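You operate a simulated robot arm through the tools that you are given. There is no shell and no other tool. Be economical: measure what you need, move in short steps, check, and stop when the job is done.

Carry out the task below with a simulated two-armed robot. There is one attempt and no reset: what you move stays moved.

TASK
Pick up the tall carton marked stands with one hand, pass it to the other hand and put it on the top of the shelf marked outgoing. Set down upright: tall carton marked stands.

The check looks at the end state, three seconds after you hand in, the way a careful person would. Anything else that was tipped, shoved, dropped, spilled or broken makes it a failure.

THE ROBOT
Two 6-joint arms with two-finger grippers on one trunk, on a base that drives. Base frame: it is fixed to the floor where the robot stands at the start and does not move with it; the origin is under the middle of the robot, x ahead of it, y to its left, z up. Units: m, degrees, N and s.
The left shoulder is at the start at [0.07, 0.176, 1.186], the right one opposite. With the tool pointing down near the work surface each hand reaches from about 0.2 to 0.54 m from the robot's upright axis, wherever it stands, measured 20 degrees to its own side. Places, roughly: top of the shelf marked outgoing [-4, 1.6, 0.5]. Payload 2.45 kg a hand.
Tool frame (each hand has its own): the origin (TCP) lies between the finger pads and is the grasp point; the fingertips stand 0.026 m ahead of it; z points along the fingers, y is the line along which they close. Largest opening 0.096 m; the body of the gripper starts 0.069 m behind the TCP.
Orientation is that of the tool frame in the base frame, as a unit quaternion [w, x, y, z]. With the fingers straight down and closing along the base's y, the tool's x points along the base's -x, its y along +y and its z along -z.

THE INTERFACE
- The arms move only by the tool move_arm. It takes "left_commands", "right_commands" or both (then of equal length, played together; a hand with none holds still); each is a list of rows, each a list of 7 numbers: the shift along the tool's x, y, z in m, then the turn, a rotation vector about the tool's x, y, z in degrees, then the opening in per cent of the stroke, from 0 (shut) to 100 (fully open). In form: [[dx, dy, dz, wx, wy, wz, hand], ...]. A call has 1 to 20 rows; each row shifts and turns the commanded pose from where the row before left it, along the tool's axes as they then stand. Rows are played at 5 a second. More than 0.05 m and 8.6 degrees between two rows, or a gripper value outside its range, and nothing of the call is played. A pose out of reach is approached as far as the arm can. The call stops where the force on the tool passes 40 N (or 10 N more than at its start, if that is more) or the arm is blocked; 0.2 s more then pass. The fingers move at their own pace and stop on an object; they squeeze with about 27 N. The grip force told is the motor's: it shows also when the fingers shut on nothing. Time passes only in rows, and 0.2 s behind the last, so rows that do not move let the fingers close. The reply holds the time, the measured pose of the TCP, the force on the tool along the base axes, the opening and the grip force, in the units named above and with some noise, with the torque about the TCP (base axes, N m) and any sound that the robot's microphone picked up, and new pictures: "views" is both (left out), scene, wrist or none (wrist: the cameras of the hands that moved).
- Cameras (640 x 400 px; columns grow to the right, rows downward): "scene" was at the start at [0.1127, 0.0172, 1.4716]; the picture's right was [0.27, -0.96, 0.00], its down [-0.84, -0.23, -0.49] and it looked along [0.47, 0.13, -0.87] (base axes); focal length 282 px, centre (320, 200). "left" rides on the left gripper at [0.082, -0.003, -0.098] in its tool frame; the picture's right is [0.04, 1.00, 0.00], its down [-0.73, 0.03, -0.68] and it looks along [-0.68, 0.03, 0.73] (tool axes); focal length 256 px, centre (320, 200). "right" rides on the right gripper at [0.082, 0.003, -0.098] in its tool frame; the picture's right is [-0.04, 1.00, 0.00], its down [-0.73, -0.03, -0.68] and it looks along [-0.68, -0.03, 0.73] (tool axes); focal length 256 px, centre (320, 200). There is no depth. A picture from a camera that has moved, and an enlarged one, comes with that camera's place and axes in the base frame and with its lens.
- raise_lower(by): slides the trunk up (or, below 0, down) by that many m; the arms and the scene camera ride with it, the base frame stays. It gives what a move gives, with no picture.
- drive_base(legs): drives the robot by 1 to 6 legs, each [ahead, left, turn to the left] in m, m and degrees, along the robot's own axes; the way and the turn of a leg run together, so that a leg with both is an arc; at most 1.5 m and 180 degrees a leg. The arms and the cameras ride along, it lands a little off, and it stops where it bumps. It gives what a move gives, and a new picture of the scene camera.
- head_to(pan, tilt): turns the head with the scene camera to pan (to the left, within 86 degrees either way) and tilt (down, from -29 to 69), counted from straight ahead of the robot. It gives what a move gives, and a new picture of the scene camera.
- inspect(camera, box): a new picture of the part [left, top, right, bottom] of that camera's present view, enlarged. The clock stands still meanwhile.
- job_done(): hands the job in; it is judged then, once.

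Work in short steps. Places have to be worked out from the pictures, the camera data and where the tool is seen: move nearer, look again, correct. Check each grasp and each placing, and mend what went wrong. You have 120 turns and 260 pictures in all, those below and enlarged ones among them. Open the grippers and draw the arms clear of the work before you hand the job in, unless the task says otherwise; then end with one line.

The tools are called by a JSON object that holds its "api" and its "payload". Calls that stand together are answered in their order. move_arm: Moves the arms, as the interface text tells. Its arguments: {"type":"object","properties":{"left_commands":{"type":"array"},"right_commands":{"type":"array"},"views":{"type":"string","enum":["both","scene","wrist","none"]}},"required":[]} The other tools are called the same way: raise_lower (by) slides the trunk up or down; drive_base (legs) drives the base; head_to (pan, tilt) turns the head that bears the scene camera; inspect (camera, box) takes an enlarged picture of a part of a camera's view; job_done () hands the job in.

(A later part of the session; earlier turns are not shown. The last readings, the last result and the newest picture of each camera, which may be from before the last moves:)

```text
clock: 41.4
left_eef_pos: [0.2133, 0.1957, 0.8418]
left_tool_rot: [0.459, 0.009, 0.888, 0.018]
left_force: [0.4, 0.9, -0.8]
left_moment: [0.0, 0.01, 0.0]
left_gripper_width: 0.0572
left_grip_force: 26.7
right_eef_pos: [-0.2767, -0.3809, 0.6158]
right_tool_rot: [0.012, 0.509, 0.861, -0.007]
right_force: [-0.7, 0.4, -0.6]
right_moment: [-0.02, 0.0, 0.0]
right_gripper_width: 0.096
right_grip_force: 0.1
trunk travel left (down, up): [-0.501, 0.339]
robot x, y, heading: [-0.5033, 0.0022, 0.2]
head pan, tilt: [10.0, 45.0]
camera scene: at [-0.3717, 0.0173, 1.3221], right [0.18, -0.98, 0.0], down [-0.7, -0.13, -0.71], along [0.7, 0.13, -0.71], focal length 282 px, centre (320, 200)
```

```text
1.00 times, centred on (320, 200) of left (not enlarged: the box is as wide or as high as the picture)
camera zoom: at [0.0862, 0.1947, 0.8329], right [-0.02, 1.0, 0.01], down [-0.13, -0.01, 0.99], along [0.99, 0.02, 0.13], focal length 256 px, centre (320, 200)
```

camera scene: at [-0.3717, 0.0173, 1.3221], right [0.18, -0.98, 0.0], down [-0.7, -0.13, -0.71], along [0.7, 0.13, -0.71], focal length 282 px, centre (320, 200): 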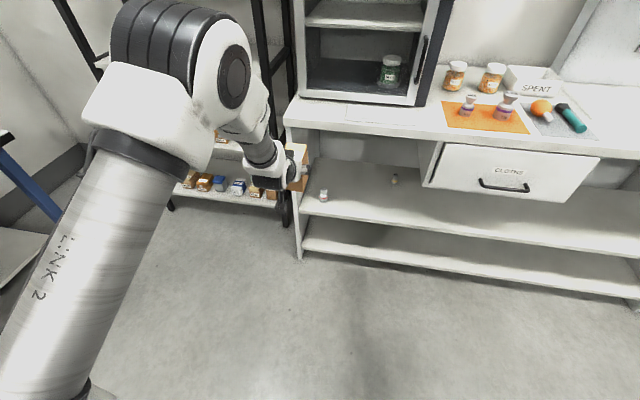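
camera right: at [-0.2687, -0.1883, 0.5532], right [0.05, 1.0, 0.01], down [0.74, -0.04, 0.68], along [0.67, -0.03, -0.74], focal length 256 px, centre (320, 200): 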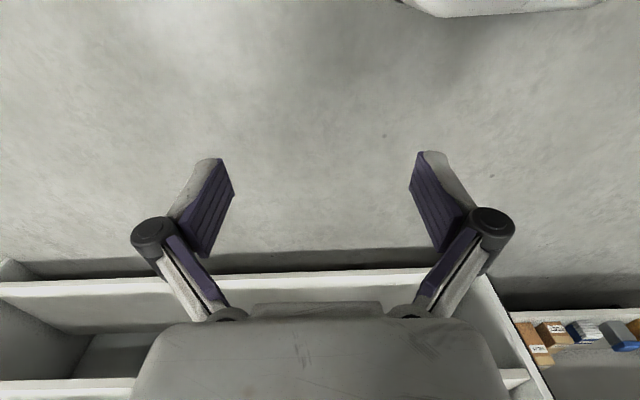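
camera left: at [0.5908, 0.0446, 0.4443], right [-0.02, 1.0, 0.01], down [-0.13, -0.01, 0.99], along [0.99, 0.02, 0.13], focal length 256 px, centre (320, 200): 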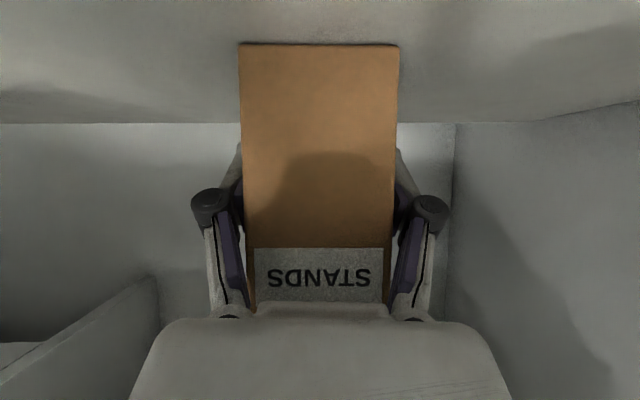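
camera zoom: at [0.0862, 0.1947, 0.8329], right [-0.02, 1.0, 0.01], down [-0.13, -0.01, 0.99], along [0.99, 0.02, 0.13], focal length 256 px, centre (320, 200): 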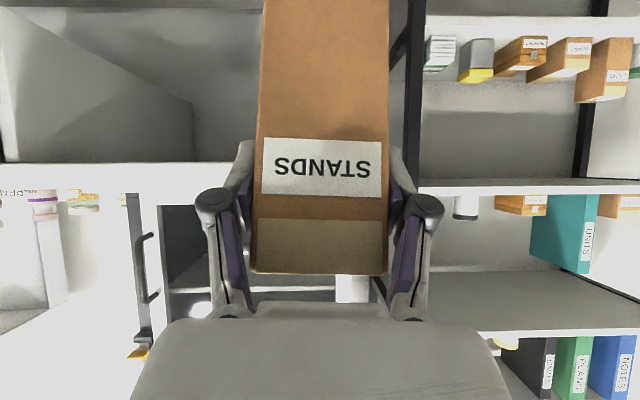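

The carton appears to have slipped/pitched in the grip (top now only ~3.6 cm above the TCP, leaning ~11°). I check if it is still creeping.

{"api": "move_arm", "payload": {"left_commands": [[0, 0, 0, 0, 0, 0, 0], [0, 0, 0, 0, 0, 0, 0], [0, 0, 0, 0, 0, 0, 0], [0, 0, 0, 0, 0, 0, 0], [0, 0, 0, 0, 0, 0, 0], [0, 0, 0, 0, 0, 0, 0], [0, 0, 0, 0, 0, 0, 0], [0, 0, 0, 0, 0, 0, 0]], "views": "wrist"}}

{"api": "inspect", "payload": {"camera": "scene", "box": [200, 80, 360, 240]}}

```text
clock: 43.2
left_eef_pos: [0.2119, 0.1954, 0.8413]
left_tool_rot: [0.46, 0.009, 0.888, 0.017]
left_force: [0.2, -1.3, -1.6]
left_moment: [0.01, 0.04, 0.01]
left_gripper_width: 0.0577
left_grip_force: 26.6
right_eef_pos: [-0.2771, -0.3809, 0.6158]
right_tool_rot: [0.012, 0.508, 0.861, -0.008]
right_force: [0.4, -1.0, 1.1]
right_moment: [0.01, -0.01, -0.02]
right_gripper_width: 0.0962
right_grip_force: 0.1
trunk travel left (down, up): [-0.501, 0.339]
robot x, y, heading: [-0.4995, 0.0024, 0.1]
head pan, tilt: [10.0, 45.0]
camera left: at [0.0862, 0.1947, 0.8329], right [-0.02, 1.0, 0.01], down [-0.13, -0.01, 0.99], along [0.99, 0.02, 0.13], focal length 256 px, centre (320, 200)
```

left: 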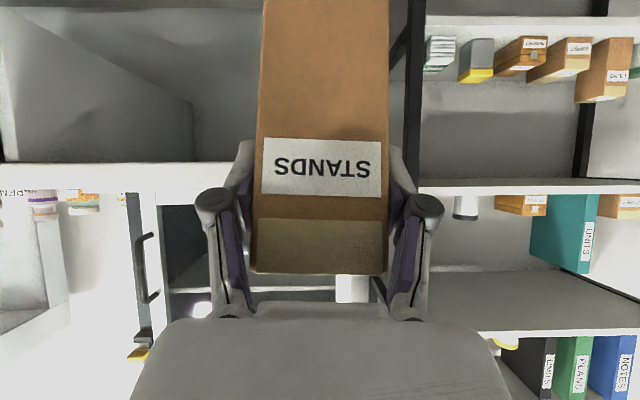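

```text
2.50 times, centred on (280, 160) of scene
camera zoom: at [-0.3718, 0.0172, 1.3221], right [0.18, -0.98, 0.0], down [-0.7, -0.12, -0.71], along [0.7, 0.12, -0.71], focal length 706 px, centre (420, 300)
```

zoom: 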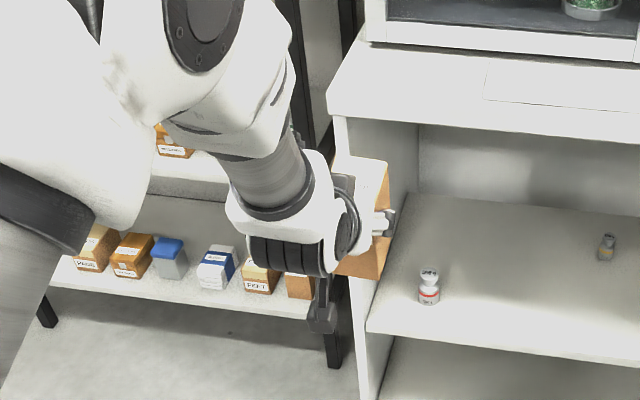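

Stable now. I straighten the carton by pitching the left hand 11° and bring it slowly to the middle, nearer to the robot, for the handover to the right hand.

{"api": "move_arm", "payload": {"left_commands": [[0, 0, 0, 0, 2.75, 0, 0], [0, 0, 0, 0, 2.75, 0, 0], [0, 0, 0, 0, 2.75, 0, 0], [0, 0, 0, 0, 2.75, 0, 0], [0.0165, -0.0165, -0.0103, 0, 0, 0, 0], [0.0165, -0.0165, -0.0103, 0, 0, 0, 0], [0.0165, -0.0165, -0.0103, 0, 0, 0, 0], [0.0165, -0.0165, -0.0103, 0, 0, 0, 0], [0.0165, -0.0165, -0.0103, 0, 0, 0, 0], [0.0165, -0.0165, -0.0103, 0, 0, 0, 0], [0.0165, -0.0165, -0.0103, 0, 0, 0, 0], [0.0165, -0.0165, -0.0103, 0, 0, 0, 0], [0.0165, -0.0165, -0.0103, 0, 0, 0, 0], [0.0165, -0.0165, -0.0103, 0, 0, 0, 0], [0, 0, 0, 0, 0, 0, 0]], "views": "both"}}

```text
clock: 46.4
left_eef_pos: [0.1, 0.1723, 0.7998]
left_tool_rot: [0.373, -0.019, 0.928, 0.007]
left_force: [0.2, 1.0, -1.1]
left_moment: [-0.03, 0.03, -0.03]
left_gripper_width: 0.0576
left_grip_force: 26.9
left hand out of reach, approached as far as the arm can: row 8, 9, 10, 11, 12, 13, 14
right_eef_pos: [-0.2767, -0.3806, 0.6139]
right_tool_rot: [0.013, 0.508, 0.861, -0.007]
right_force: [0.5, 0.0, 0.4]
right_moment: [-0.03, -0.03, -0.01]
right_gripper_width: 0.096
right_grip_force: 0.2
trunk travel left (down, up): [-0.501, 0.339]
robot x, y, heading: [-0.5014, 0.0025, -0.0]
head pan, tilt: [10.0, 45.0]
camera scene: at [-0.3718, 0.0172, 1.3221], right [0.18, -0.98, 0.0], down [-0.7, -0.12, -0.71], along [0.7, 0.12, -0.71], focal length 282 px, centre (320, 200)
camera left: at [-0.0253, 0.1652, 0.8156], right [-0.07, 1.0, -0.03], down [0.06, 0.03, 1.0], along [1.0, 0.07, -0.06], focal length 256 px, centre (320, 200)
```

scene: 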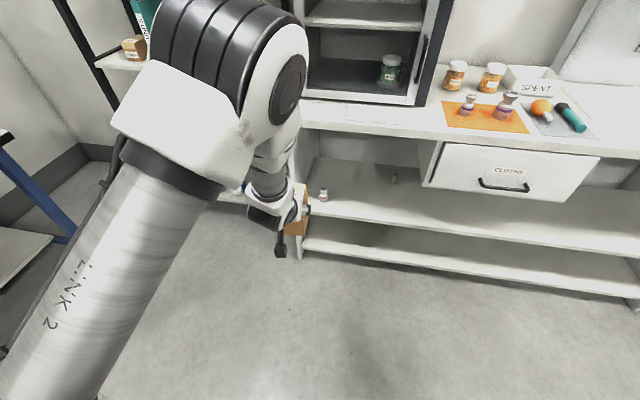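
left: 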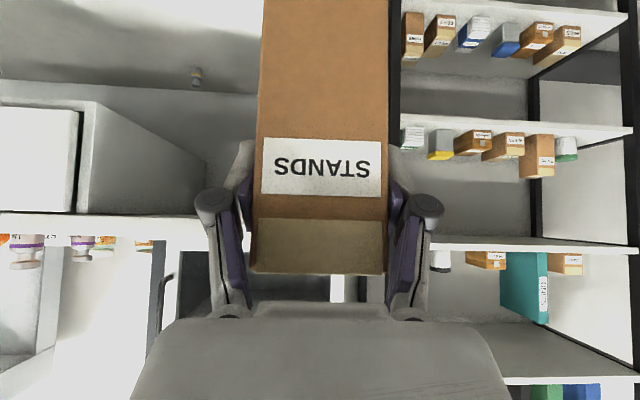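

The left arm is limited going inward with a straight heading. I yaw the hand 40° clockwise (natural for reaching inward) in place first.

{"api": "move_arm", "payload": {"left_commands": [[0, 0, 0, 5.5, 0, 5.8, 0], [0, 0, 0, 5.5, 0, 5.8, 0], [0, 0, 0, 5.5, 0, 5.8, 0], [0, 0, 0, 5.5, 0, 5.8, 0], [0, 0, 0, 5.5, 0, 5.8, 0], [0, 0, 0, 0, 0, 0, 0]], "views": "scene"}}

```text
clock: 47.8
left_eef_pos: [0.0954, 0.1587, 0.795]
left_tool_rot: [0.344, 0.325, 0.874, -0.109]
left_force: [0.0, -0.1, -0.6]
left_moment: [0.02, 0.03, -0.02]
left_gripper_width: 0.0577
left_grip_force: 26.7
right_eef_pos: [-0.2783, -0.3803, 0.6155]
right_tool_rot: [0.012, 0.508, 0.861, -0.007]
right_force: [0.1, 0.3, 0.0]
right_moment: [-0.01, -0.03, 0.0]
right_gripper_width: 0.0959
right_grip_force: 0.1
trunk travel left (down, up): [-0.501, 0.339]
robot x, y, heading: [-0.4952, 0.0016, 0.3]
head pan, tilt: [10.0, 45.0]
camera scene: at [-0.372, 0.0167, 1.3221], right [0.18, -0.98, 0.0], down [-0.7, -0.12, -0.71], along [0.7, 0.13, -0.71], focal length 282 px, centre (320, 200)
```

scene: 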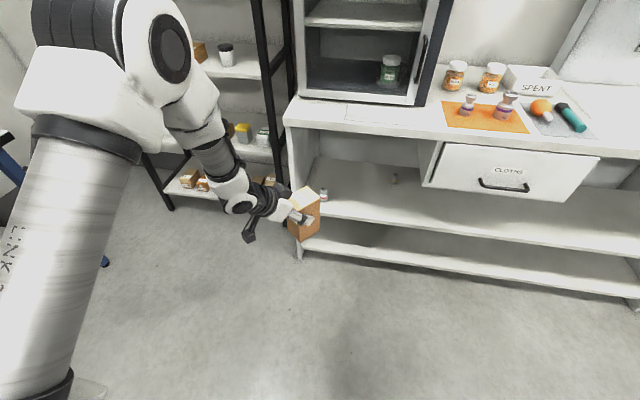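

Now translate the carton toward the robot's midline by (-0.10, -0.16).

{"api": "move_arm", "payload": {"left_commands": [[-0.0024, -0.0187, 0.0013, 0, 0, 0, 0], [-0.0024, -0.0187, 0.0013, 0, 0, 0, 0], [-0.0024, -0.0187, 0.0013, 0, 0, 0, 0], [-0.0024, -0.0187, 0.0013, 0, 0, 0, 0], [-0.0024, -0.0187, 0.0013, 0, 0, 0, 0], [-0.0024, -0.0187, 0.0013, 0, 0, 0, 0], [-0.0024, -0.0187, 0.0013, 0, 0, 0, 0], [-0.0024, -0.0187, 0.0013, 0, 0, 0, 0], [-0.0024, -0.0187, 0.0013, 0, 0, 0, 0], [-0.0024, -0.0187, 0.0013, 0, 0, 0, 0], [0, 0, 0, 0, 0, 0, 0]], "views": "both"}}

```text
clock: 50.2
left_eef_pos: [0.0465, 0.0884, 0.7983]
left_tool_rot: [0.35, 0.299, 0.879, -0.122]
left_force: [0.0, -0.7, -1.8]
left_moment: [0.0, 0.04, 0.05]
left_gripper_width: 0.0573
left_grip_force: 26.9
left hand out of reach, approached as far as the arm can: row 6, 7, 8, 9, 10
right_eef_pos: [-0.2771, -0.3811, 0.6148]
right_tool_rot: [0.012, 0.508, 0.861, -0.007]
right_force: [-0.2, -0.5, -0.3]
right_moment: [0.0, -0.04, 0.01]
right_gripper_width: 0.096
right_grip_force: 0.0
trunk travel left (down, up): [-0.501, 0.339]
robot x, y, heading: [-0.5034, 0.0053, 0.2]
head pan, tilt: [10.0, 45.0]
camera scene: at [-0.3719, 0.0171, 1.3221], right [0.18, -0.98, 0.0], down [-0.7, -0.12, -0.71], along [0.7, 0.13, -0.71], focal length 282 px, centre (320, 200)
camera left: at [-0.0555, 0.1644, 0.8138], right [0.59, 0.81, -0.03], down [0.07, -0.01, 1.0], along [0.81, -0.59, -0.07], focal length 256 px, centre (320, 200)
```

scene: 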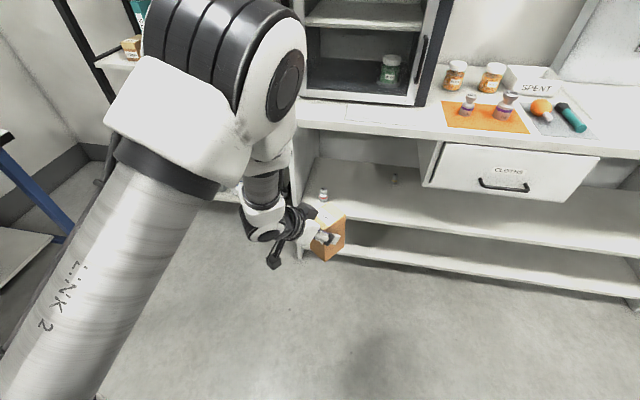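
left: 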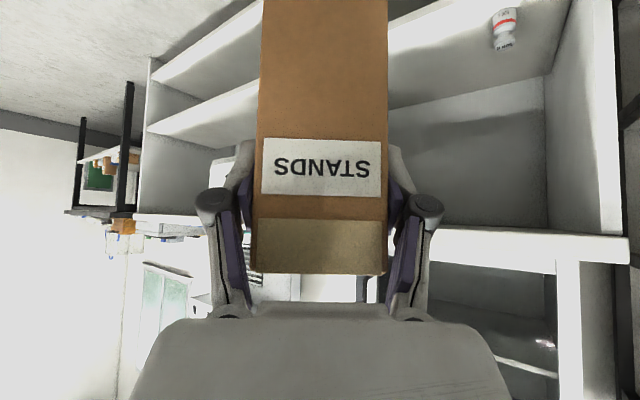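

Carton is at ≈(0.06, 0.08), vertical, z 0.706–0.836, with hand heading −36°. I'll bring the right hand in from the right (perpendicular heading), gripping the lower half across the other two faces. First yaw the right hand.

{"api": "move_arm", "payload": {"right_commands": [[0, 0, 0, 0, 0, -8.2, 100], [0, 0, 0, 0, 0, -8.2, 100], [0, 0, 0, 0, 0, -8.2, 100], [0, 0, 0, 0, 0, -8.2, 100], [0, 0, 0, 0, 0, -8.2, 100], [0, 0, 0, 0, 0, -8.2, 100], [0, 0, 0, 0, 0, -8.2, 100], [0, 0, 0, 0, 0, -8.2, 100], [0, 0, 0, 0, 0, -8.2, 100], [0, 0, 0, 0, 0, -8.2, 100], [0, 0, 0, 0, 0, -8.2, 100], [0, 0, 0, 0, 0, -8.2, 100], [0, 0, 0, 0, 0, -8.2, 100], [0, 0, 0, 0, 0, -8.2, 100], [0, 0, 0, 0, 0, 0, 100]], "views": "none"}}

{"api": "head_to", "payload": {"pan": -25, "tilt": 50}}

```text
clock: 53.4
left_eef_pos: [0.046, 0.0885, 0.799]
left_tool_rot: [0.351, 0.298, 0.879, -0.121]
left_force: [0.5, 0.2, -1.2]
left_moment: [0.01, 0.04, 0.0]
left_gripper_width: 0.0574
left_grip_force: 26.7
right_eef_pos: [-0.2761, -0.3806, 0.6146]
right_tool_rot: [0.001, -0.453, 0.891, -0.013]
right_force: [0.5, 0.4, -0.3]
right_moment: [-0.01, -0.05, 0.05]
right_gripper_width: 0.0964
right_grip_force: 0.0
trunk travel left (down, up): [-0.501, 0.339]
robot x, y, heading: [-0.4974, 0.0056, 0.0]
head pan, tilt: [10.0, 45.0]
```

```text
clock: 54.4
left_eef_pos: [0.0465, 0.0885, 0.7994]
left_tool_rot: [0.35, 0.3, 0.879, -0.122]
left_force: [-0.4, -0.2, -1.4]
left_moment: [0.02, -0.01, 0.01]
left_gripper_width: 0.0575
left_grip_force: 26.9
right_eef_pos: [-0.2773, -0.3803, 0.614]
right_tool_rot: [0.0, -0.451, 0.892, -0.013]
right_force: [-0.9, 0.0, 0.5]
right_moment: [0.0, -0.01, -0.02]
right_gripper_width: 0.096
right_grip_force: 0.1
trunk travel left (down, up): [-0.501, 0.339]
robot x, y, heading: [-0.5042, 0.0048, 0.3]
head pan, tilt: [-25.0, 50.0]
camera scene: at [-0.3819, -0.0295, 1.3152], right [-0.42, -0.91, 0.0], down [-0.7, 0.32, -0.64], along [0.58, -0.27, -0.77], focal length 282 px, centre (320, 200)
```

scene: 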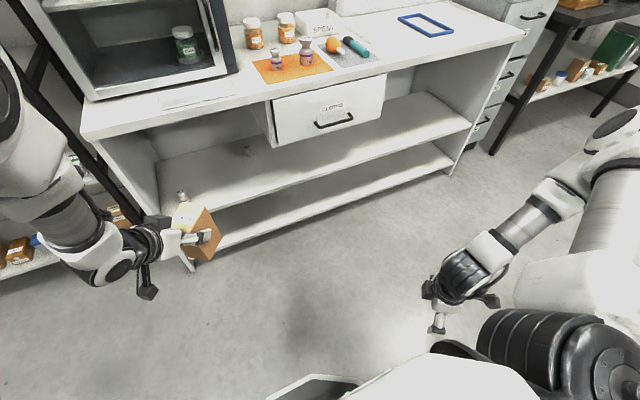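

Right hand yawed properly. I move it along its heading toward the carton (stopping ~0.2 m short), rising to z≈0.745, and tilt it 55° to match.

{"api": "move_arm", "payload": {"right_commands": [[-0.033, 0, -0.0131, 0, 0, 0, 100], [-0.033, 0, -0.0131, 0, 0, 0, 100], [-0.033, 0, -0.0131, 0, 0, 0, 100], [-0.033, 0, -0.0131, 0, 0, 0, 100], [-0.033, 0, -0.0131, 0, 0, 0, 100], [-0.033, 0, -0.0131, 0, 0, 0, 100], [-0.033, 0, -0.0131, 0, 0, 0, 100], [-0.033, 0, -0.0131, 0, 0, 0, 100], [-0.033, 0, -0.0131, 0, 0, 0, 100], [-0.033, 0, -0.0131, 0, 0, 0, 100], [0, 0, 0, 0, -7.86, 0, 100], [0, 0, 0, 0, -7.86, 0, 100], [0, 0, 0, 0, -7.86, 0, 100], [0, 0, 0, 0, -7.86, 0, 100], [0, 0, 0, 0, -7.86, 0, 100], [0, 0, 0, 0, -7.86, 0, 100], [0, 0, 0, 0, -7.86, 0, 100], [0, 0, 0, 0, 0, 0, 100]], "views": "both"}}

```text
clock: 58.2
left_eef_pos: [0.0471, 0.0886, 0.7989]
left_tool_rot: [0.351, 0.298, 0.879, -0.122]
left_force: [0.2, -0.8, -1.2]
left_moment: [0.04, -0.01, 0.03]
left_gripper_width: 0.0573
left_grip_force: 27.4
right_eef_pos: [-0.0591, -0.1538, 0.7294]
right_tool_rot: [0.413, -0.407, 0.791, 0.196]
right_force: [-0.1, -1.0, 0.1]
right_moment: [0.0, 0.02, -0.02]
right_gripper_width: 0.0962
right_grip_force: 0.0
right hand out of reach, approached as far as the arm can: row 1, 2, 9, 10
trunk travel left (down, up): [-0.501, 0.339]
robot x, y, heading: [-0.5019, 0.0019, 0.4]
head pan, tilt: [-25.0, 50.0]
camera scene: at [-0.3822, -0.0286, 1.3152], right [-0.42, -0.91, 0.0], down [-0.7, 0.32, -0.64], along [0.58, -0.27, -0.77], focal length 282 px, centre (320, 200)
camera right: at [-0.1368, -0.2554, 0.7199], right [-0.79, 0.61, 0.01], down [-0.07, -0.1, 0.99], along [0.61, 0.78, 0.13], focal length 256 px, centre (320, 200)
```

scene: 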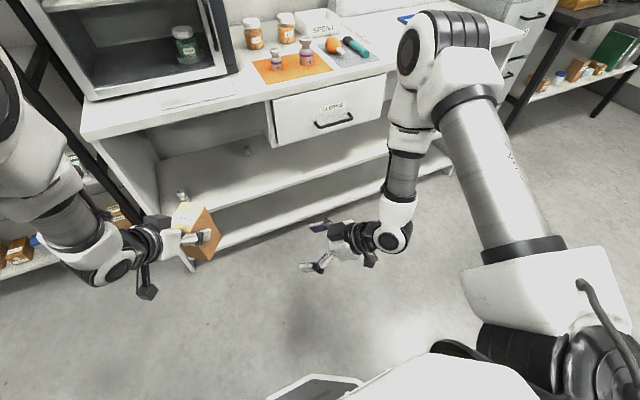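
right: 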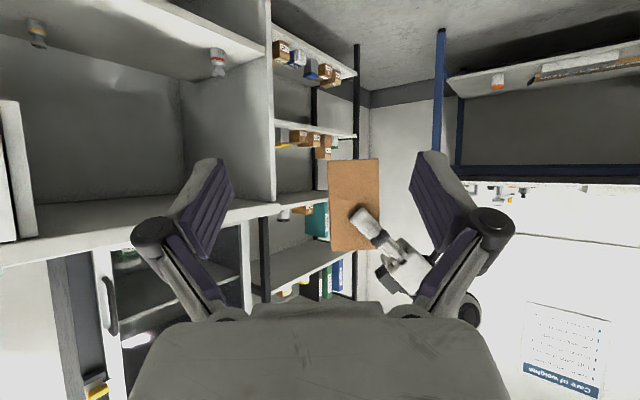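

The right wrist camera sees the carton clearly with left finger on its upper half. I move to a pre-grasp 9 cm short of the target (0.055, 0.072, 0.745).

{"api": "move_arm", "payload": {"right_commands": [[-0.0215, 0.0086, 0.0241, 0, 0, 0, 100], [-0.0215, 0.0086, 0.0241, 0, 0, 0, 100], [-0.0215, 0.0086, 0.0241, 0, 0, 0, 100], [-0.0215, 0.0086, 0.0241, 0, 0, 0, 100], [-0.0215, 0.0086, 0.0241, 0, 0, 0, 100], [0, 0, 0, 0, 0, 0, 100]], "views": "both"}}

```text
clock: 59.6
left_eef_pos: [0.0475, 0.0887, 0.8]
left_tool_rot: [0.351, 0.298, 0.879, -0.121]
left_force: [-0.1, -0.4, -1.7]
left_moment: [0.01, 0.02, -0.02]
left_gripper_width: 0.0573
left_grip_force: 26.6
right_eef_pos: [0.0096, -0.0196, 0.7414]
right_tool_rot: [0.414, -0.405, 0.791, 0.197]
right_force: [0.6, 0.7, -0.5]
right_moment: [-0.01, 0.02, 0.0]
right_gripper_width: 0.0961
right_grip_force: 0.1
right hand out of reach, approached as far as the arm can: row 5
trunk travel left (down, up): [-0.501, 0.339]
robot x, y, heading: [-0.5048, 0.0029, 0.2]
head pan, tilt: [-25.0, 50.0]
camera scene: at [-0.3824, -0.0288, 1.3152], right [-0.42, -0.91, 0.0], down [-0.7, 0.32, -0.64], along [0.58, -0.27, -0.77], focal length 282 px, centre (320, 200)
camera right: at [-0.0689, -0.1202, 0.7326], right [-0.79, 0.61, 0.01], down [-0.07, -0.11, 0.99], along [0.61, 0.78, 0.13], focal length 256 px, centre (320, 200)
```

scene: 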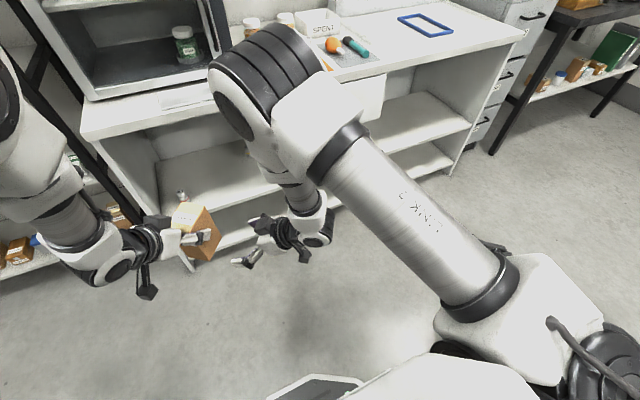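
right: 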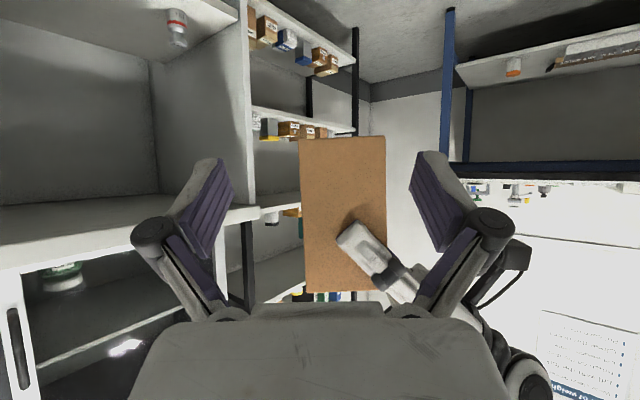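

Clear path: left finger is above where my right fingers pass. I shift laterally 1.8 cm, then advance to straddle the carton.

{"api": "move_arm", "payload": {"right_commands": [[0, 0.009, 0, 0, 0, 0, 100], [0, 0.009, 0, 0, 0, 0, 100], [-0.0103, 0, 0.0132, 0, 0, 0, 100], [-0.0103, 0, 0.0132, 0, 0, 0, 100], [-0.0103, 0, 0.0132, 0, 0, 0, 100], [0, 0, 0, 0, 0, 0, 100]], "views": "both"}}

```text
clock: 61.0
left_eef_pos: [0.047, 0.0886, 0.7994]
left_tool_rot: [0.351, 0.298, 0.88, -0.122]
left_force: [-0.2, -0.3, -1.3]
left_moment: [0.0, 0.06, 0.0]
left_gripper_width: 0.0572
left_grip_force: 27.0
right_eef_pos: [0.0393, -0.0057, 0.736]
right_tool_rot: [0.411, -0.407, 0.792, 0.197]
right_force: [-0.8, 0.2, -0.5]
right_moment: [0.02, 0.03, 0.0]
right_gripper_width: 0.0959
right_grip_force: 0.1
right hand out of reach, approached as far as the arm can: row 1, 2, 3, 4, 5
trunk travel left (down, up): [-0.501, 0.339]
robot x, y, heading: [-0.5001, 0.0036, 0.2]
head pan, tilt: [-25.0, 50.0]
camera scene: at [-0.3821, -0.0294, 1.3152], right [-0.42, -0.91, 0.0], down [-0.7, 0.32, -0.64], along [0.58, -0.27, -0.77], focal length 282 px, centre (320, 200)
camera right: at [-0.0389, -0.1069, 0.7266], right [-0.79, 0.61, 0.01], down [-0.07, -0.1, 0.99], along [0.61, 0.79, 0.12], focal length 256 px, centre (320, 200)
```

scene: 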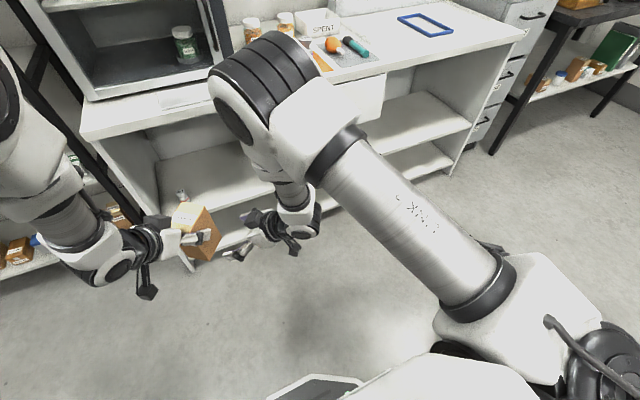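
right: 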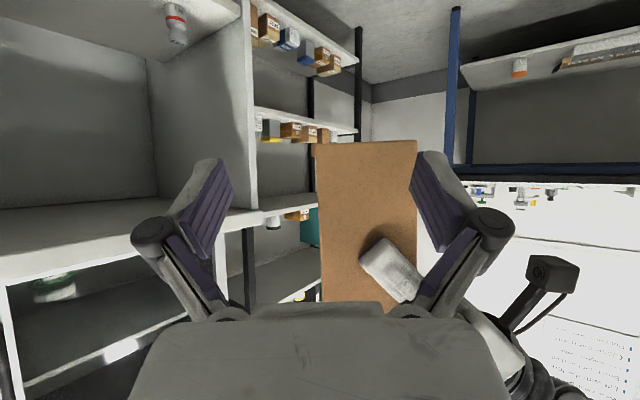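

The right arm's inward yaw is limiting; farther from the robot both hands can reach further inward. I retract the right hand, then move the carton 0.2 m outward.

{"api": "move_arm", "payload": {"left_commands": [[0, 0, 0, 0, 0, 0, 0], [0, 0, 0, 0, 0, 0, 0], [0, 0, 0, 0, 0, 0, 0], [0, 0, 0, 0, 0, 0, 0], [-0.0137, 0.0082, 0.013, 0, 0, 0, 0], [-0.0137, 0.0082, 0.013, 0, 0, 0, 0], [-0.0137, 0.0082, 0.013, 0, 0, 0, 0], [-0.0137, 0.0082, 0.013, 0, 0, 0, 0], [-0.0137, 0.0082, 0.013, 0, 0, 0, 0], [-0.0137, 0.0082, 0.013, 0, 0, 0, 0], [-0.0137, 0.0082, 0.013, 0, 0, 0, 0], [-0.0137, 0.0082, 0.013, 0, 0, 0, 0], [-0.0137, 0.0082, 0.013, 0, 0, 0, 0], [-0.0137, 0.0082, 0.013, 0, 0, 0, 0], [0, 0, 0, 0, 0, 0, 0]], "right_commands": [[0.0138, 0, -0.0194, 0, 0, 0, 100], [0.0138, 0, -0.0194, 0, 0, 0, 100], [0.0138, 0, -0.0194, 0, 0, 0, 100], [0.0138, 0, -0.0194, 0, 0, 0, 100], [0.0138, 0, -0.0194, 0, 0, 0, 100], [0, 0, 0, 0, 0, 0, 100], [0, 0, 0, 0, 0, 0, 100], [0, 0, 0, 0, 0, 0, 100], [0, 0, 0, 0, 0, 0, 100], [0, 0, 0, 0, 0, 0, 100], [0, 0, 0, 0, 0, 0, 100], [0, 0, 0, 0, 0, 0, 100], [0, 0, 0, 0, 0, 0, 100], [0, 0, 0, 0, 0, 0, 100], [0, 0, 0, 0, 0, 0, 100]], "views": "both"}}

```text
clock: 64.2
left_eef_pos: [0.2387, 0.0183, 0.7915]
left_tool_rot: [0.344, 0.324, 0.875, -0.109]
left_force: [-0.5, 0.1, -0.7]
left_moment: [0.0, -0.02, 0.01]
left_gripper_width: 0.0575
left_grip_force: 27.1
right_eef_pos: [-0.0315, -0.1013, 0.7359]
right_tool_rot: [0.413, -0.407, 0.791, 0.196]
right_force: [-0.7, 0.1, 1.1]
right_moment: [-0.01, 0.0, -0.05]
right_gripper_width: 0.096
right_grip_force: 0.0
trunk travel left (down, up): [-0.501, 0.339]
robot x, y, heading: [-0.504, 0.0002, 0.4]
head pan, tilt: [-25.0, 50.0]
camera scene: at [-0.3823, -0.0295, 1.3152], right [-0.42, -0.91, 0.0], down [-0.7, 0.32, -0.64], along [0.58, -0.27, -0.77], focal length 282 px, centre (320, 200)
camera right: at [-0.1094, -0.2025, 0.7277], right [-0.79, 0.61, 0.01], down [-0.07, -0.1, 0.99], along [0.61, 0.78, 0.12], focal length 256 px, centre (320, 200)
camera left: at [0.1399, 0.0976, 0.811], right [0.62, 0.79, 0.01], down [0.06, -0.06, 1.0], along [0.78, -0.62, -0.09], focal length 256 px, centre (320, 200)
```

scene: 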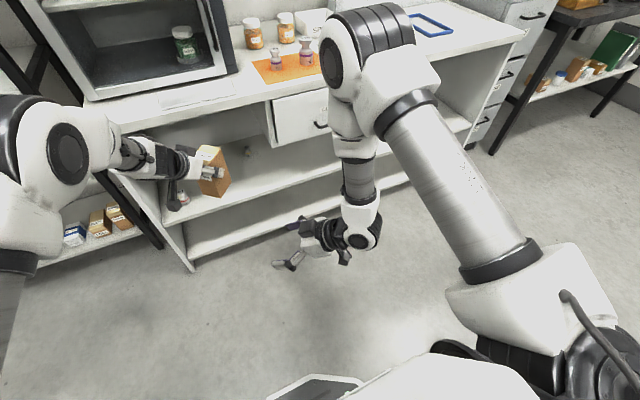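
right: 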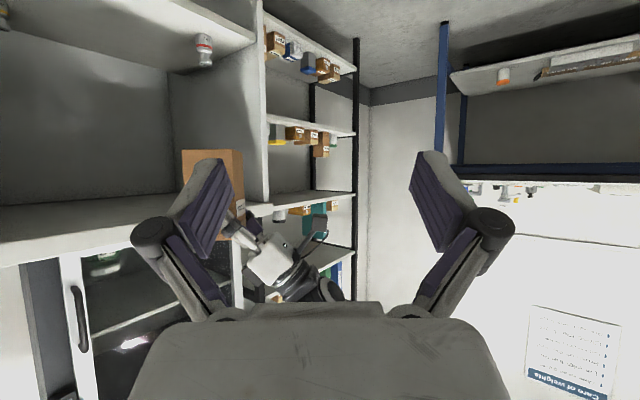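
left: 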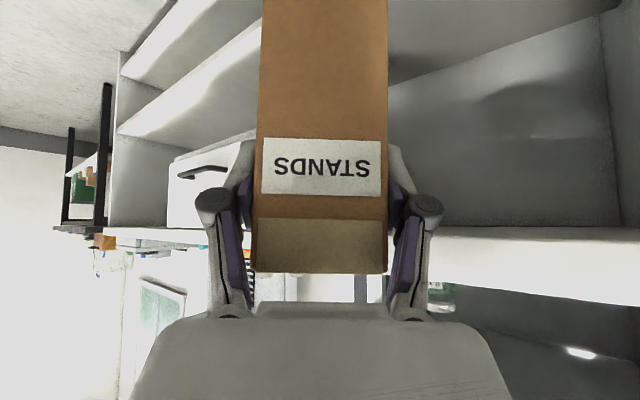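

The carton is now at ≈(0.252, 0.008), bottom z≈0.70. I bring the right hand to a pre-grasp 10 cm short along its heading.

{"api": "move_arm", "payload": {"right_commands": [[-0.011, -0.02, 0.0149, 0, 0, 0, 100], [-0.011, -0.02, 0.0149, 0, 0, 0, 100], [-0.011, -0.02, 0.0149, 0, 0, 0, 100], [-0.011, -0.02, 0.0149, 0, 0, 0, 100], [-0.011, -0.02, 0.0149, 0, 0, 0, 100], [-0.011, -0.02, 0.0149, 0, 0, 0, 100], [-0.011, -0.02, 0.0149, 0, 0, 0, 100], [-0.011, -0.02, 0.0149, 0, 0, 0, 100], [0, 0, 0, 0, 0, 0, 100]], "views": "both"}}

```text
clock: 66.2
left_eef_pos: [0.239, 0.0185, 0.7925]
left_tool_rot: [0.344, 0.324, 0.875, -0.108]
left_force: [0.2, 0.2, -1.2]
left_moment: [-0.04, 0.02, 0.02]
left_gripper_width: 0.0575
left_grip_force: 27.2
right_eef_pos: [0.186, -0.0776, 0.7423]
right_tool_rot: [0.413, -0.406, 0.791, 0.196]
right_force: [-0.9, 0.0, 0.2]
right_moment: [-0.03, 0.03, 0.03]
right_gripper_width: 0.096
right_grip_force: 0.2
trunk travel left (down, up): [-0.501, 0.339]
robot x, y, heading: [-0.5002, 0.006, 0.3]
head pan, tilt: [-25.0, 50.0]
camera scene: at [-0.3822, -0.0294, 1.3152], right [-0.42, -0.91, 0.0], down [-0.7, 0.32, -0.64], along [0.58, -0.27, -0.77], focal length 282 px, centre (320, 200)
camera right: at [0.1078, -0.1785, 0.7336], right [-0.79, 0.61, 0.01], down [-0.07, -0.1, 0.99], along [0.61, 0.78, 0.12], focal length 256 px, centre (320, 200)
```

scene: 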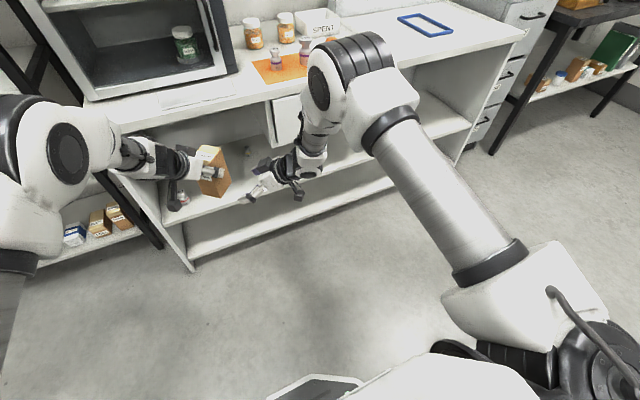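
right: 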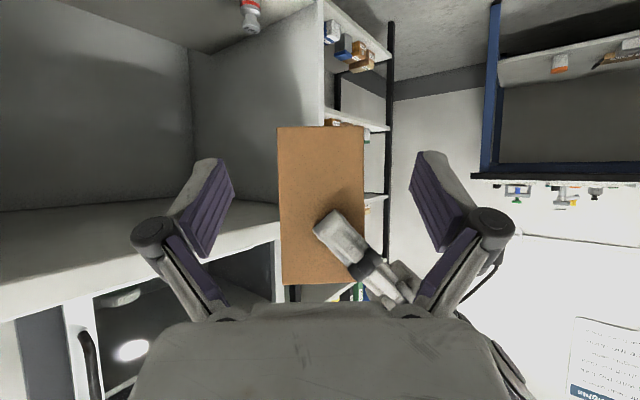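

Centred on the carton. I advance two thirds of the way and check.

{"api": "move_arm", "payload": {"right_commands": [[-0.0097, 0, 0.0135, 0, 0, 0, 100], [-0.0097, 0, 0.0135, 0, 0, 0, 100], [-0.0097, 0, 0.0135, 0, 0, 0, 100], [-0.0097, 0, 0.0135, 0, 0, 0, 100], [0, 0, 0, 0, 0, 0, 100]], "views": "both"}}

```text
clock: 67.4
left_eef_pos: [0.2389, 0.0175, 0.7919]
left_tool_rot: [0.343, 0.325, 0.874, -0.11]
left_force: [0.2, 0.5, -1.9]
left_moment: [0.06, 0.02, 0.0]
left_gripper_width: 0.0576
left_grip_force: 26.5
right_eef_pos: [0.2242, -0.0235, 0.7424]
right_tool_rot: [0.413, -0.407, 0.791, 0.197]
right_force: [0.3, 0.3, 1.3]
right_moment: [0.0, -0.01, 0.0]
right_gripper_width: 0.0958
right_grip_force: 0.1
trunk travel left (down, up): [-0.501, 0.339]
robot x, y, heading: [-0.5006, 0.0041, 0.2]
head pan, tilt: [-25.0, 50.0]
camera scene: at [-0.3819, -0.0297, 1.3152], right [-0.42, -0.91, 0.0], down [-0.7, 0.32, -0.64], along [0.58, -0.27, -0.77], focal length 282 px, centre (320, 200)
camera right: at [0.1473, -0.125, 0.7331], right [-0.79, 0.61, 0.01], down [-0.07, -0.1, 0.99], along [0.61, 0.78, 0.12], focal length 256 px, centre (320, 200)
```

scene: 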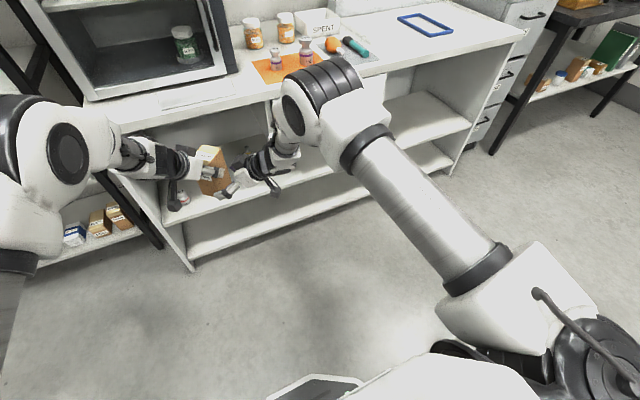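
right: 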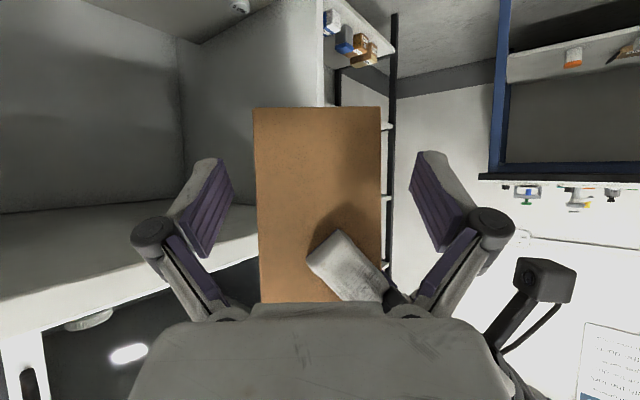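

Still clear of the left finger. I advance the last 2.7 cm slowly.

{"api": "move_arm", "payload": {"right_commands": [[-0.0052, 0, 0.0073, 0, 0, 0, 100], [-0.0052, 0, 0.0073, 0, 0, 0, 100], [-0.0052, 0, 0.0073, 0, 0, 0, 100], [0, 0, 0, 0, 0, 0, 100]], "views": "both"}}

```text
clock: 68.4
left_eef_pos: [0.2382, 0.0184, 0.7927]
left_tool_rot: [0.344, 0.324, 0.875, -0.108]
left_force: [-0.2, -0.5, -1.1]
left_moment: [0.0, 0.04, -0.03]
left_gripper_width: 0.0574
left_grip_force: 27.1
right_eef_pos: [0.2421, -0.0019, 0.7424]
right_tool_rot: [0.412, -0.407, 0.791, 0.196]
right_force: [0.2, -0.2, 0.4]
right_moment: [-0.02, -0.02, -0.02]
right_gripper_width: 0.0961
right_grip_force: 0.1
trunk travel left (down, up): [-0.501, 0.339]
robot x, y, heading: [-0.4989, 0.001, 0.1]
head pan, tilt: [-25.0, 50.0]
camera scene: at [-0.3819, -0.0295, 1.3152], right [-0.42, -0.91, 0.0], down [-0.7, 0.32, -0.64], along [0.58, -0.27, -0.77], focal length 282 px, centre (320, 200)
camera right: at [0.1632, -0.1037, 0.7336], right [-0.79, 0.61, 0.01], down [-0.07, -0.1, 0.99], along [0.61, 0.79, 0.12], focal length 256 px, centre (320, 200)
```

scene: 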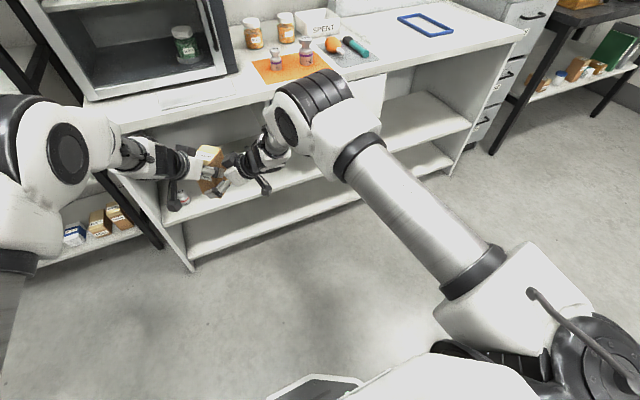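
right: 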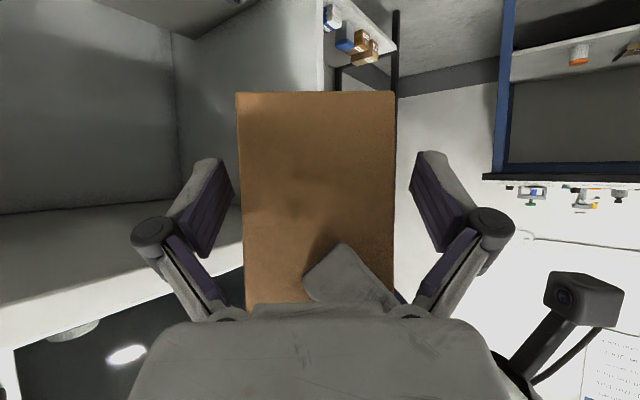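

TCP is ~1.4 cm past the near face. I go 6 mm deeper and close the right gripper.

{"api": "move_arm", "payload": {"right_commands": [[-0.0035, -0.002, 0.0049, 0, 0, 0, 100], [0, 0, 0, 0, 0, 0, 80], [0, 0, 0, 0, 0, 0, 65], [0, 0, 0, 0, 0, 0, 0], [0, 0, 0, 0, 0, 0, 0], [0, 0, 0, 0, 0, 0, 0]], "views": "both"}}

```text
clock: 69.8
left_eef_pos: [0.2385, 0.0177, 0.7906]
left_tool_rot: [0.343, 0.324, 0.875, -0.109]
left_force: [6.5, 5.1, -6.5]
left_moment: [0.16, -0.1, 0.83]
left_gripper_width: 0.0575
left_grip_force: 27.0
right_eef_pos: [0.2463, 0.0015, 0.7438]
right_tool_rot: [0.413, -0.407, 0.791, 0.197]
right_force: [-6.5, -4.6, 5.0]
right_moment: [0.15, -0.16, -0.66]
right_gripper_width: 0.0709
right_grip_force: 26.7
trunk travel left (down, up): [-0.501, 0.339]
robot x, y, heading: [-0.505, 0.0005, 0.3]
head pan, tilt: [-25.0, 50.0]
camera scene: at [-0.3818, -0.0294, 1.3152], right [-0.42, -0.91, 0.0], down [-0.7, 0.32, -0.64], along [0.58, -0.27, -0.77], focal length 282 px, centre (320, 200)
camera right: at [0.1686, -0.1002, 0.7334], right [-0.79, 0.61, 0.01], down [-0.07, -0.1, 0.99], along [0.61, 0.78, 0.12], focal length 256 px, centre (320, 200)
```

scene: 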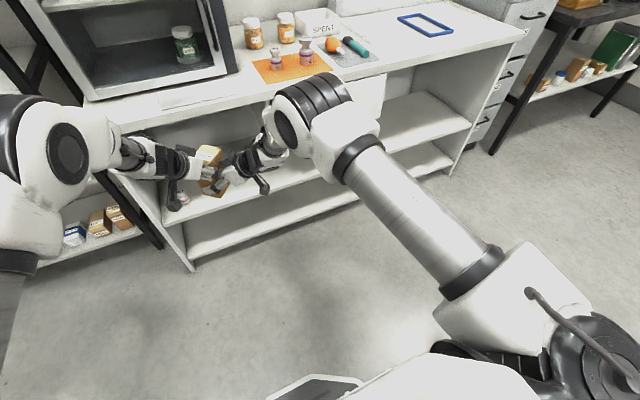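
right: 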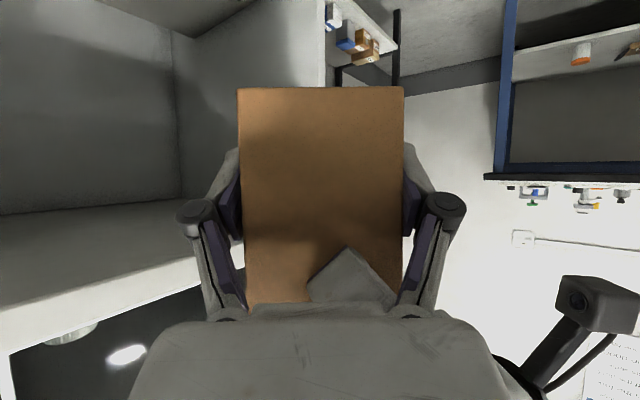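

Both hands hold the carton. I open the left just a little (to avoid touching the right palm) and withdraw it backwards along its axis.

{"api": "move_arm", "payload": {"left_commands": [[0, 0, 0, 0, 0, 0, 67], [0, 0, 0, 0, 0, 0, 67], [0, 0, -0.01, 0, 0, 0, 67], [0, 0, -0.02, 0, 0, 0, 67], [0, 0, -0.02, 0, 0, 0, 67], [0, 0, -0.02, 0, 0, 0, 67], [0, 0, -0.03, 0, 0, 0, 67], [0, 0, 0, 0, 0, 0, 67]], "right_commands": [[0, 0, 0, 0, 0, 0, 0], [0, 0, 0, 0, 0, 0, 0], [0, 0, 0, 0, 0, 0, 0], [0, 0, 0, 0, 0, 0, 0], [0, 0, 0, 0, 0, 0, 0], [0, 0, 0, 0, 0, 0, 0], [0, 0, 0, 0, 0, 0, 0], [0, 0, 0, 0, 0, 0, 0]], "views": "both"}}

```text
clock: 71.6
left_eef_pos: [0.1866, 0.0589, 0.8632]
left_tool_rot: [0.343, 0.325, 0.875, -0.108]
left_force: [0.3, 0.2, 0.2]
left_moment: [0.01, 0.01, 0.03]
left_gripper_width: 0.0644
left_grip_force: 0.1
right_eef_pos: [0.247, 0.0023, 0.7413]
right_tool_rot: [0.411, -0.407, 0.791, 0.197]
right_force: [0.4, 0.4, 0.7]
right_moment: [0.01, 0.01, -0.01]
right_gripper_width: 0.0694
right_grip_force: 26.7
trunk travel left (down, up): [-0.501, 0.339]
robot x, y, heading: [-0.5049, 0.0036, 0.3]
head pan, tilt: [-25.0, 50.0]
camera scene: at [-0.3808, -0.0296, 1.315], right [-0.42, -0.91, 0.0], down [-0.7, 0.32, -0.64], along [0.58, -0.27, -0.77], focal length 282 px, centre (320, 200)
camera right: at [0.169, -0.1003, 0.7327], right [-0.79, 0.61, 0.01], down [-0.07, -0.1, 0.99], along [0.61, 0.78, 0.12], focal length 256 px, centre (320, 200)
camera left: at [0.0873, 0.139, 0.8837], right [0.62, 0.78, 0.01], down [0.07, -0.06, 1.0], along [0.78, -0.62, -0.09], focal length 256 px, centre (320, 200)
```

scene: 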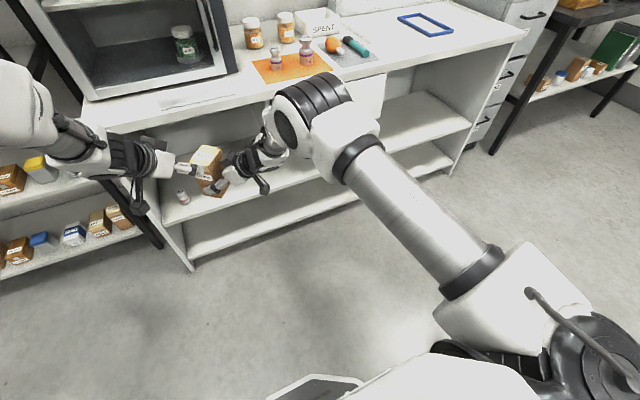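
right: 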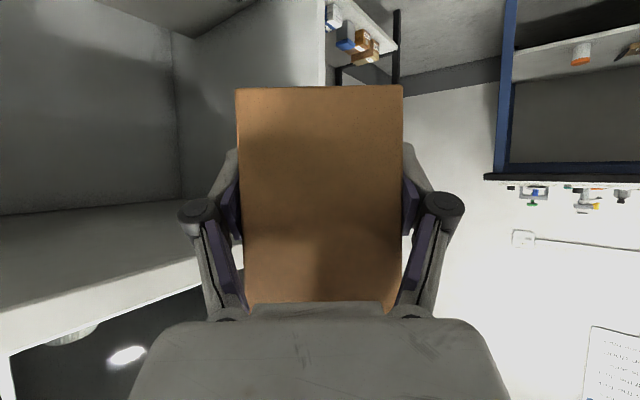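
left: 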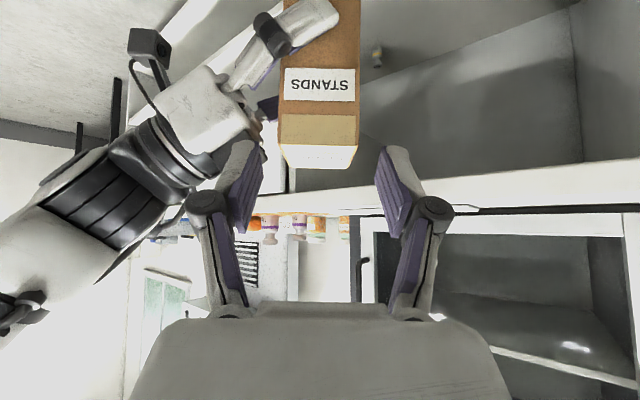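

Handover succeeded: right hand holds the carton upright. I withdraw the left hand to its side and draw the right hand nearer.

{"api": "move_arm", "payload": {"left_commands": [[0, 0.02, -0.03, 0, 0, 0, 67], [0, 0.02, -0.03, 0, 0, 0, 67], [0, 0.02, -0.02, -5.5, 0, -5.8, 67], [0, 0.02, -0.02, -5.5, 0, -5.8, 67], [0, 0.02, 0, -5.5, 0, -5.8, 67], [0, 0.02, 0, -5.5, 0, -5.8, 67], [0, 0.02, 0, -5.5, 0, -5.8, 67], [0, 0, 0, 0, 0, 0, 67]], "right_commands": [[0, 0, 0, 0, 0, 0, 0], [0, 0, 0, 0, 0, 0, 0], [0, 0, 0, 0, 0, 0, 0], [0.0072, 0, -0.01, 0, 0, 0, 0], [0.0072, 0, -0.01, 0, 0, 0, 0], [0.0072, 0, -0.01, 0, 0, 0, 0], [0.0072, 0, -0.01, 0, 0, 0, 0], [0.0072, 0, -0.01, 0, 0, 0, 0]], "views": "both"}}

```text
clock: 73.4
left_eef_pos: [0.1955, 0.219, 0.945]
left_tool_rot: [0.372, 0.007, 0.928, 0.02]
left_force: [-0.3, 0.4, 1.1]
left_moment: [0.01, -0.01, -0.02]
left_gripper_width: 0.0641
left_grip_force: 0.1
right_eef_pos: [0.2098, -0.0479, 0.7418]
right_tool_rot: [0.413, -0.407, 0.791, 0.197]
right_force: [0.4, -0.2, 0.9]
right_moment: [0.01, -0.01, 0.03]
right_gripper_width: 0.0697
right_grip_force: 27.0
trunk travel left (down, up): [-0.501, 0.339]
robot x, y, heading: [-0.4995, -0.0017, 0.2]
head pan, tilt: [-25.0, 50.0]
camera scene: at [-0.382, -0.0297, 1.3152], right [-0.42, -0.91, 0.0], down [-0.7, 0.32, -0.64], along [0.58, -0.27, -0.77], focal length 282 px, centre (320, 200)
camera right: at [0.1315, -0.1496, 0.7333], right [-0.79, 0.61, 0.01], down [-0.07, -0.1, 0.99], along [0.61, 0.79, 0.12], focal length 256 px, centre (320, 200)
camera left: at [0.0703, 0.2171, 0.9605], right [-0.03, 1.0, 0.01], down [0.06, -0.01, 1.0], along [1.0, 0.03, -0.06], focal length 256 px, centre (320, 200)
```

scene: 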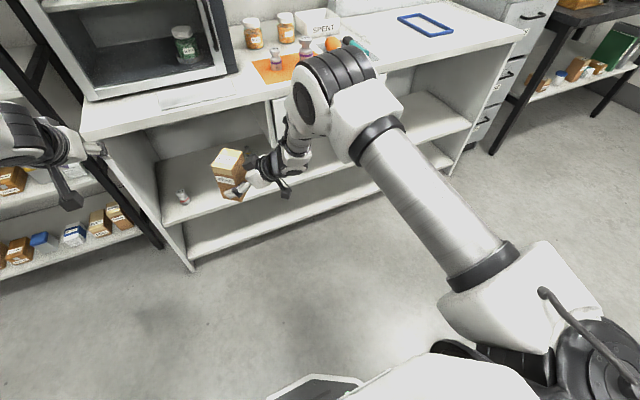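
right: 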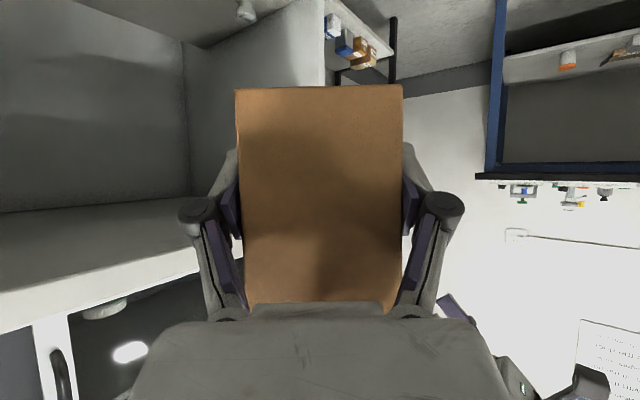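
left: 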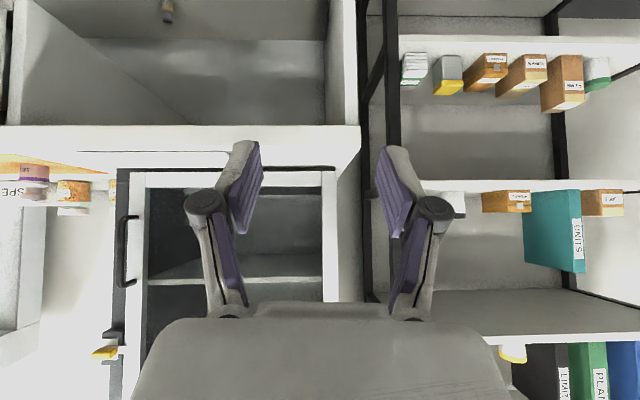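

Now survey the surroundings for the route: look left and right.

{"api": "head_to", "payload": {"pan": 85, "tilt": 25}}

{"api": "head_to", "payload": {"pan": -85, "tilt": 25}}

```text
clock: 75.3
left_eef_pos: [0.1957, 0.2199, 0.9442]
left_tool_rot: [0.372, 0.008, 0.928, 0.018]
left_force: [1.0, 0.5, -0.3]
left_moment: [0.0, 0.01, 0.03]
left_gripper_width: 0.0642
left_grip_force: 0.2
right_eef_pos: [0.2095, -0.0493, 0.7425]
right_tool_rot: [0.412, -0.406, 0.792, 0.196]
right_force: [-0.1, 0.1, 1.1]
right_moment: [-0.02, 0.03, 0.01]
right_gripper_width: 0.0696
right_grip_force: 26.7
trunk travel left (down, up): [-0.501, 0.339]
robot x, y, heading: [-0.5032, 0.0027, 0.3]
head pan, tilt: [85.0, 25.0]
camera scene: at [-0.4439, 0.0947, 1.3527], right [1.0, -0.08, 0.0], down [-0.04, -0.42, -0.91], along [0.08, 0.9, -0.42], focal length 282 px, centre (320, 200)
```

scene: 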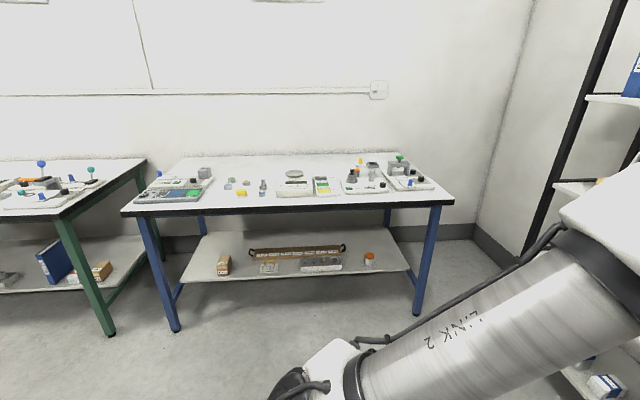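

```text
clock: 77.9
left_eef_pos: [0.1967, 0.2202, 0.9441]
left_tool_rot: [0.372, 0.008, 0.928, 0.018]
left_force: [-0.1, 0.3, -0.4]
left_moment: [0.01, 0.0, 0.03]
left_gripper_width: 0.0643
left_grip_force: 0.1
right_eef_pos: [0.2099, -0.0477, 0.7421]
right_tool_rot: [0.412, -0.407, 0.791, 0.196]
right_force: [0.3, -0.2, 0.6]
right_moment: [-0.02, -0.01, 0.0]
right_gripper_width: 0.0696
right_grip_force: 26.8
trunk travel left (down, up): [-0.501, 0.339]
robot x, y, heading: [-0.5014, 0.0025, 0.1]
head pan, tilt: [-85.0, 25.0]
camera scene: at [-0.4433, -0.0888, 1.3527], right [-1.0, -0.09, 0.0], down [-0.04, 0.42, -0.91], along [0.08, -0.9, -0.42], focal length 282 px, centre (320, 200)
```

scene: 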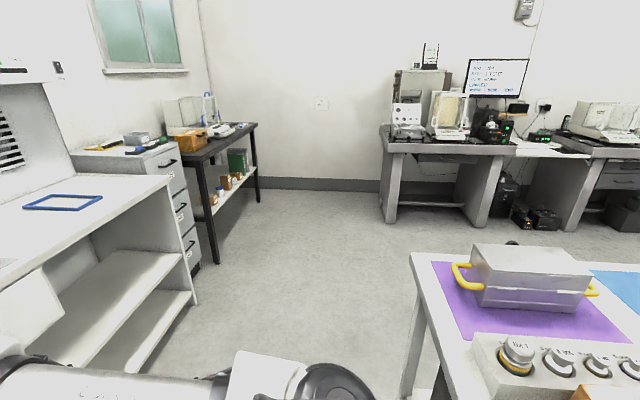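

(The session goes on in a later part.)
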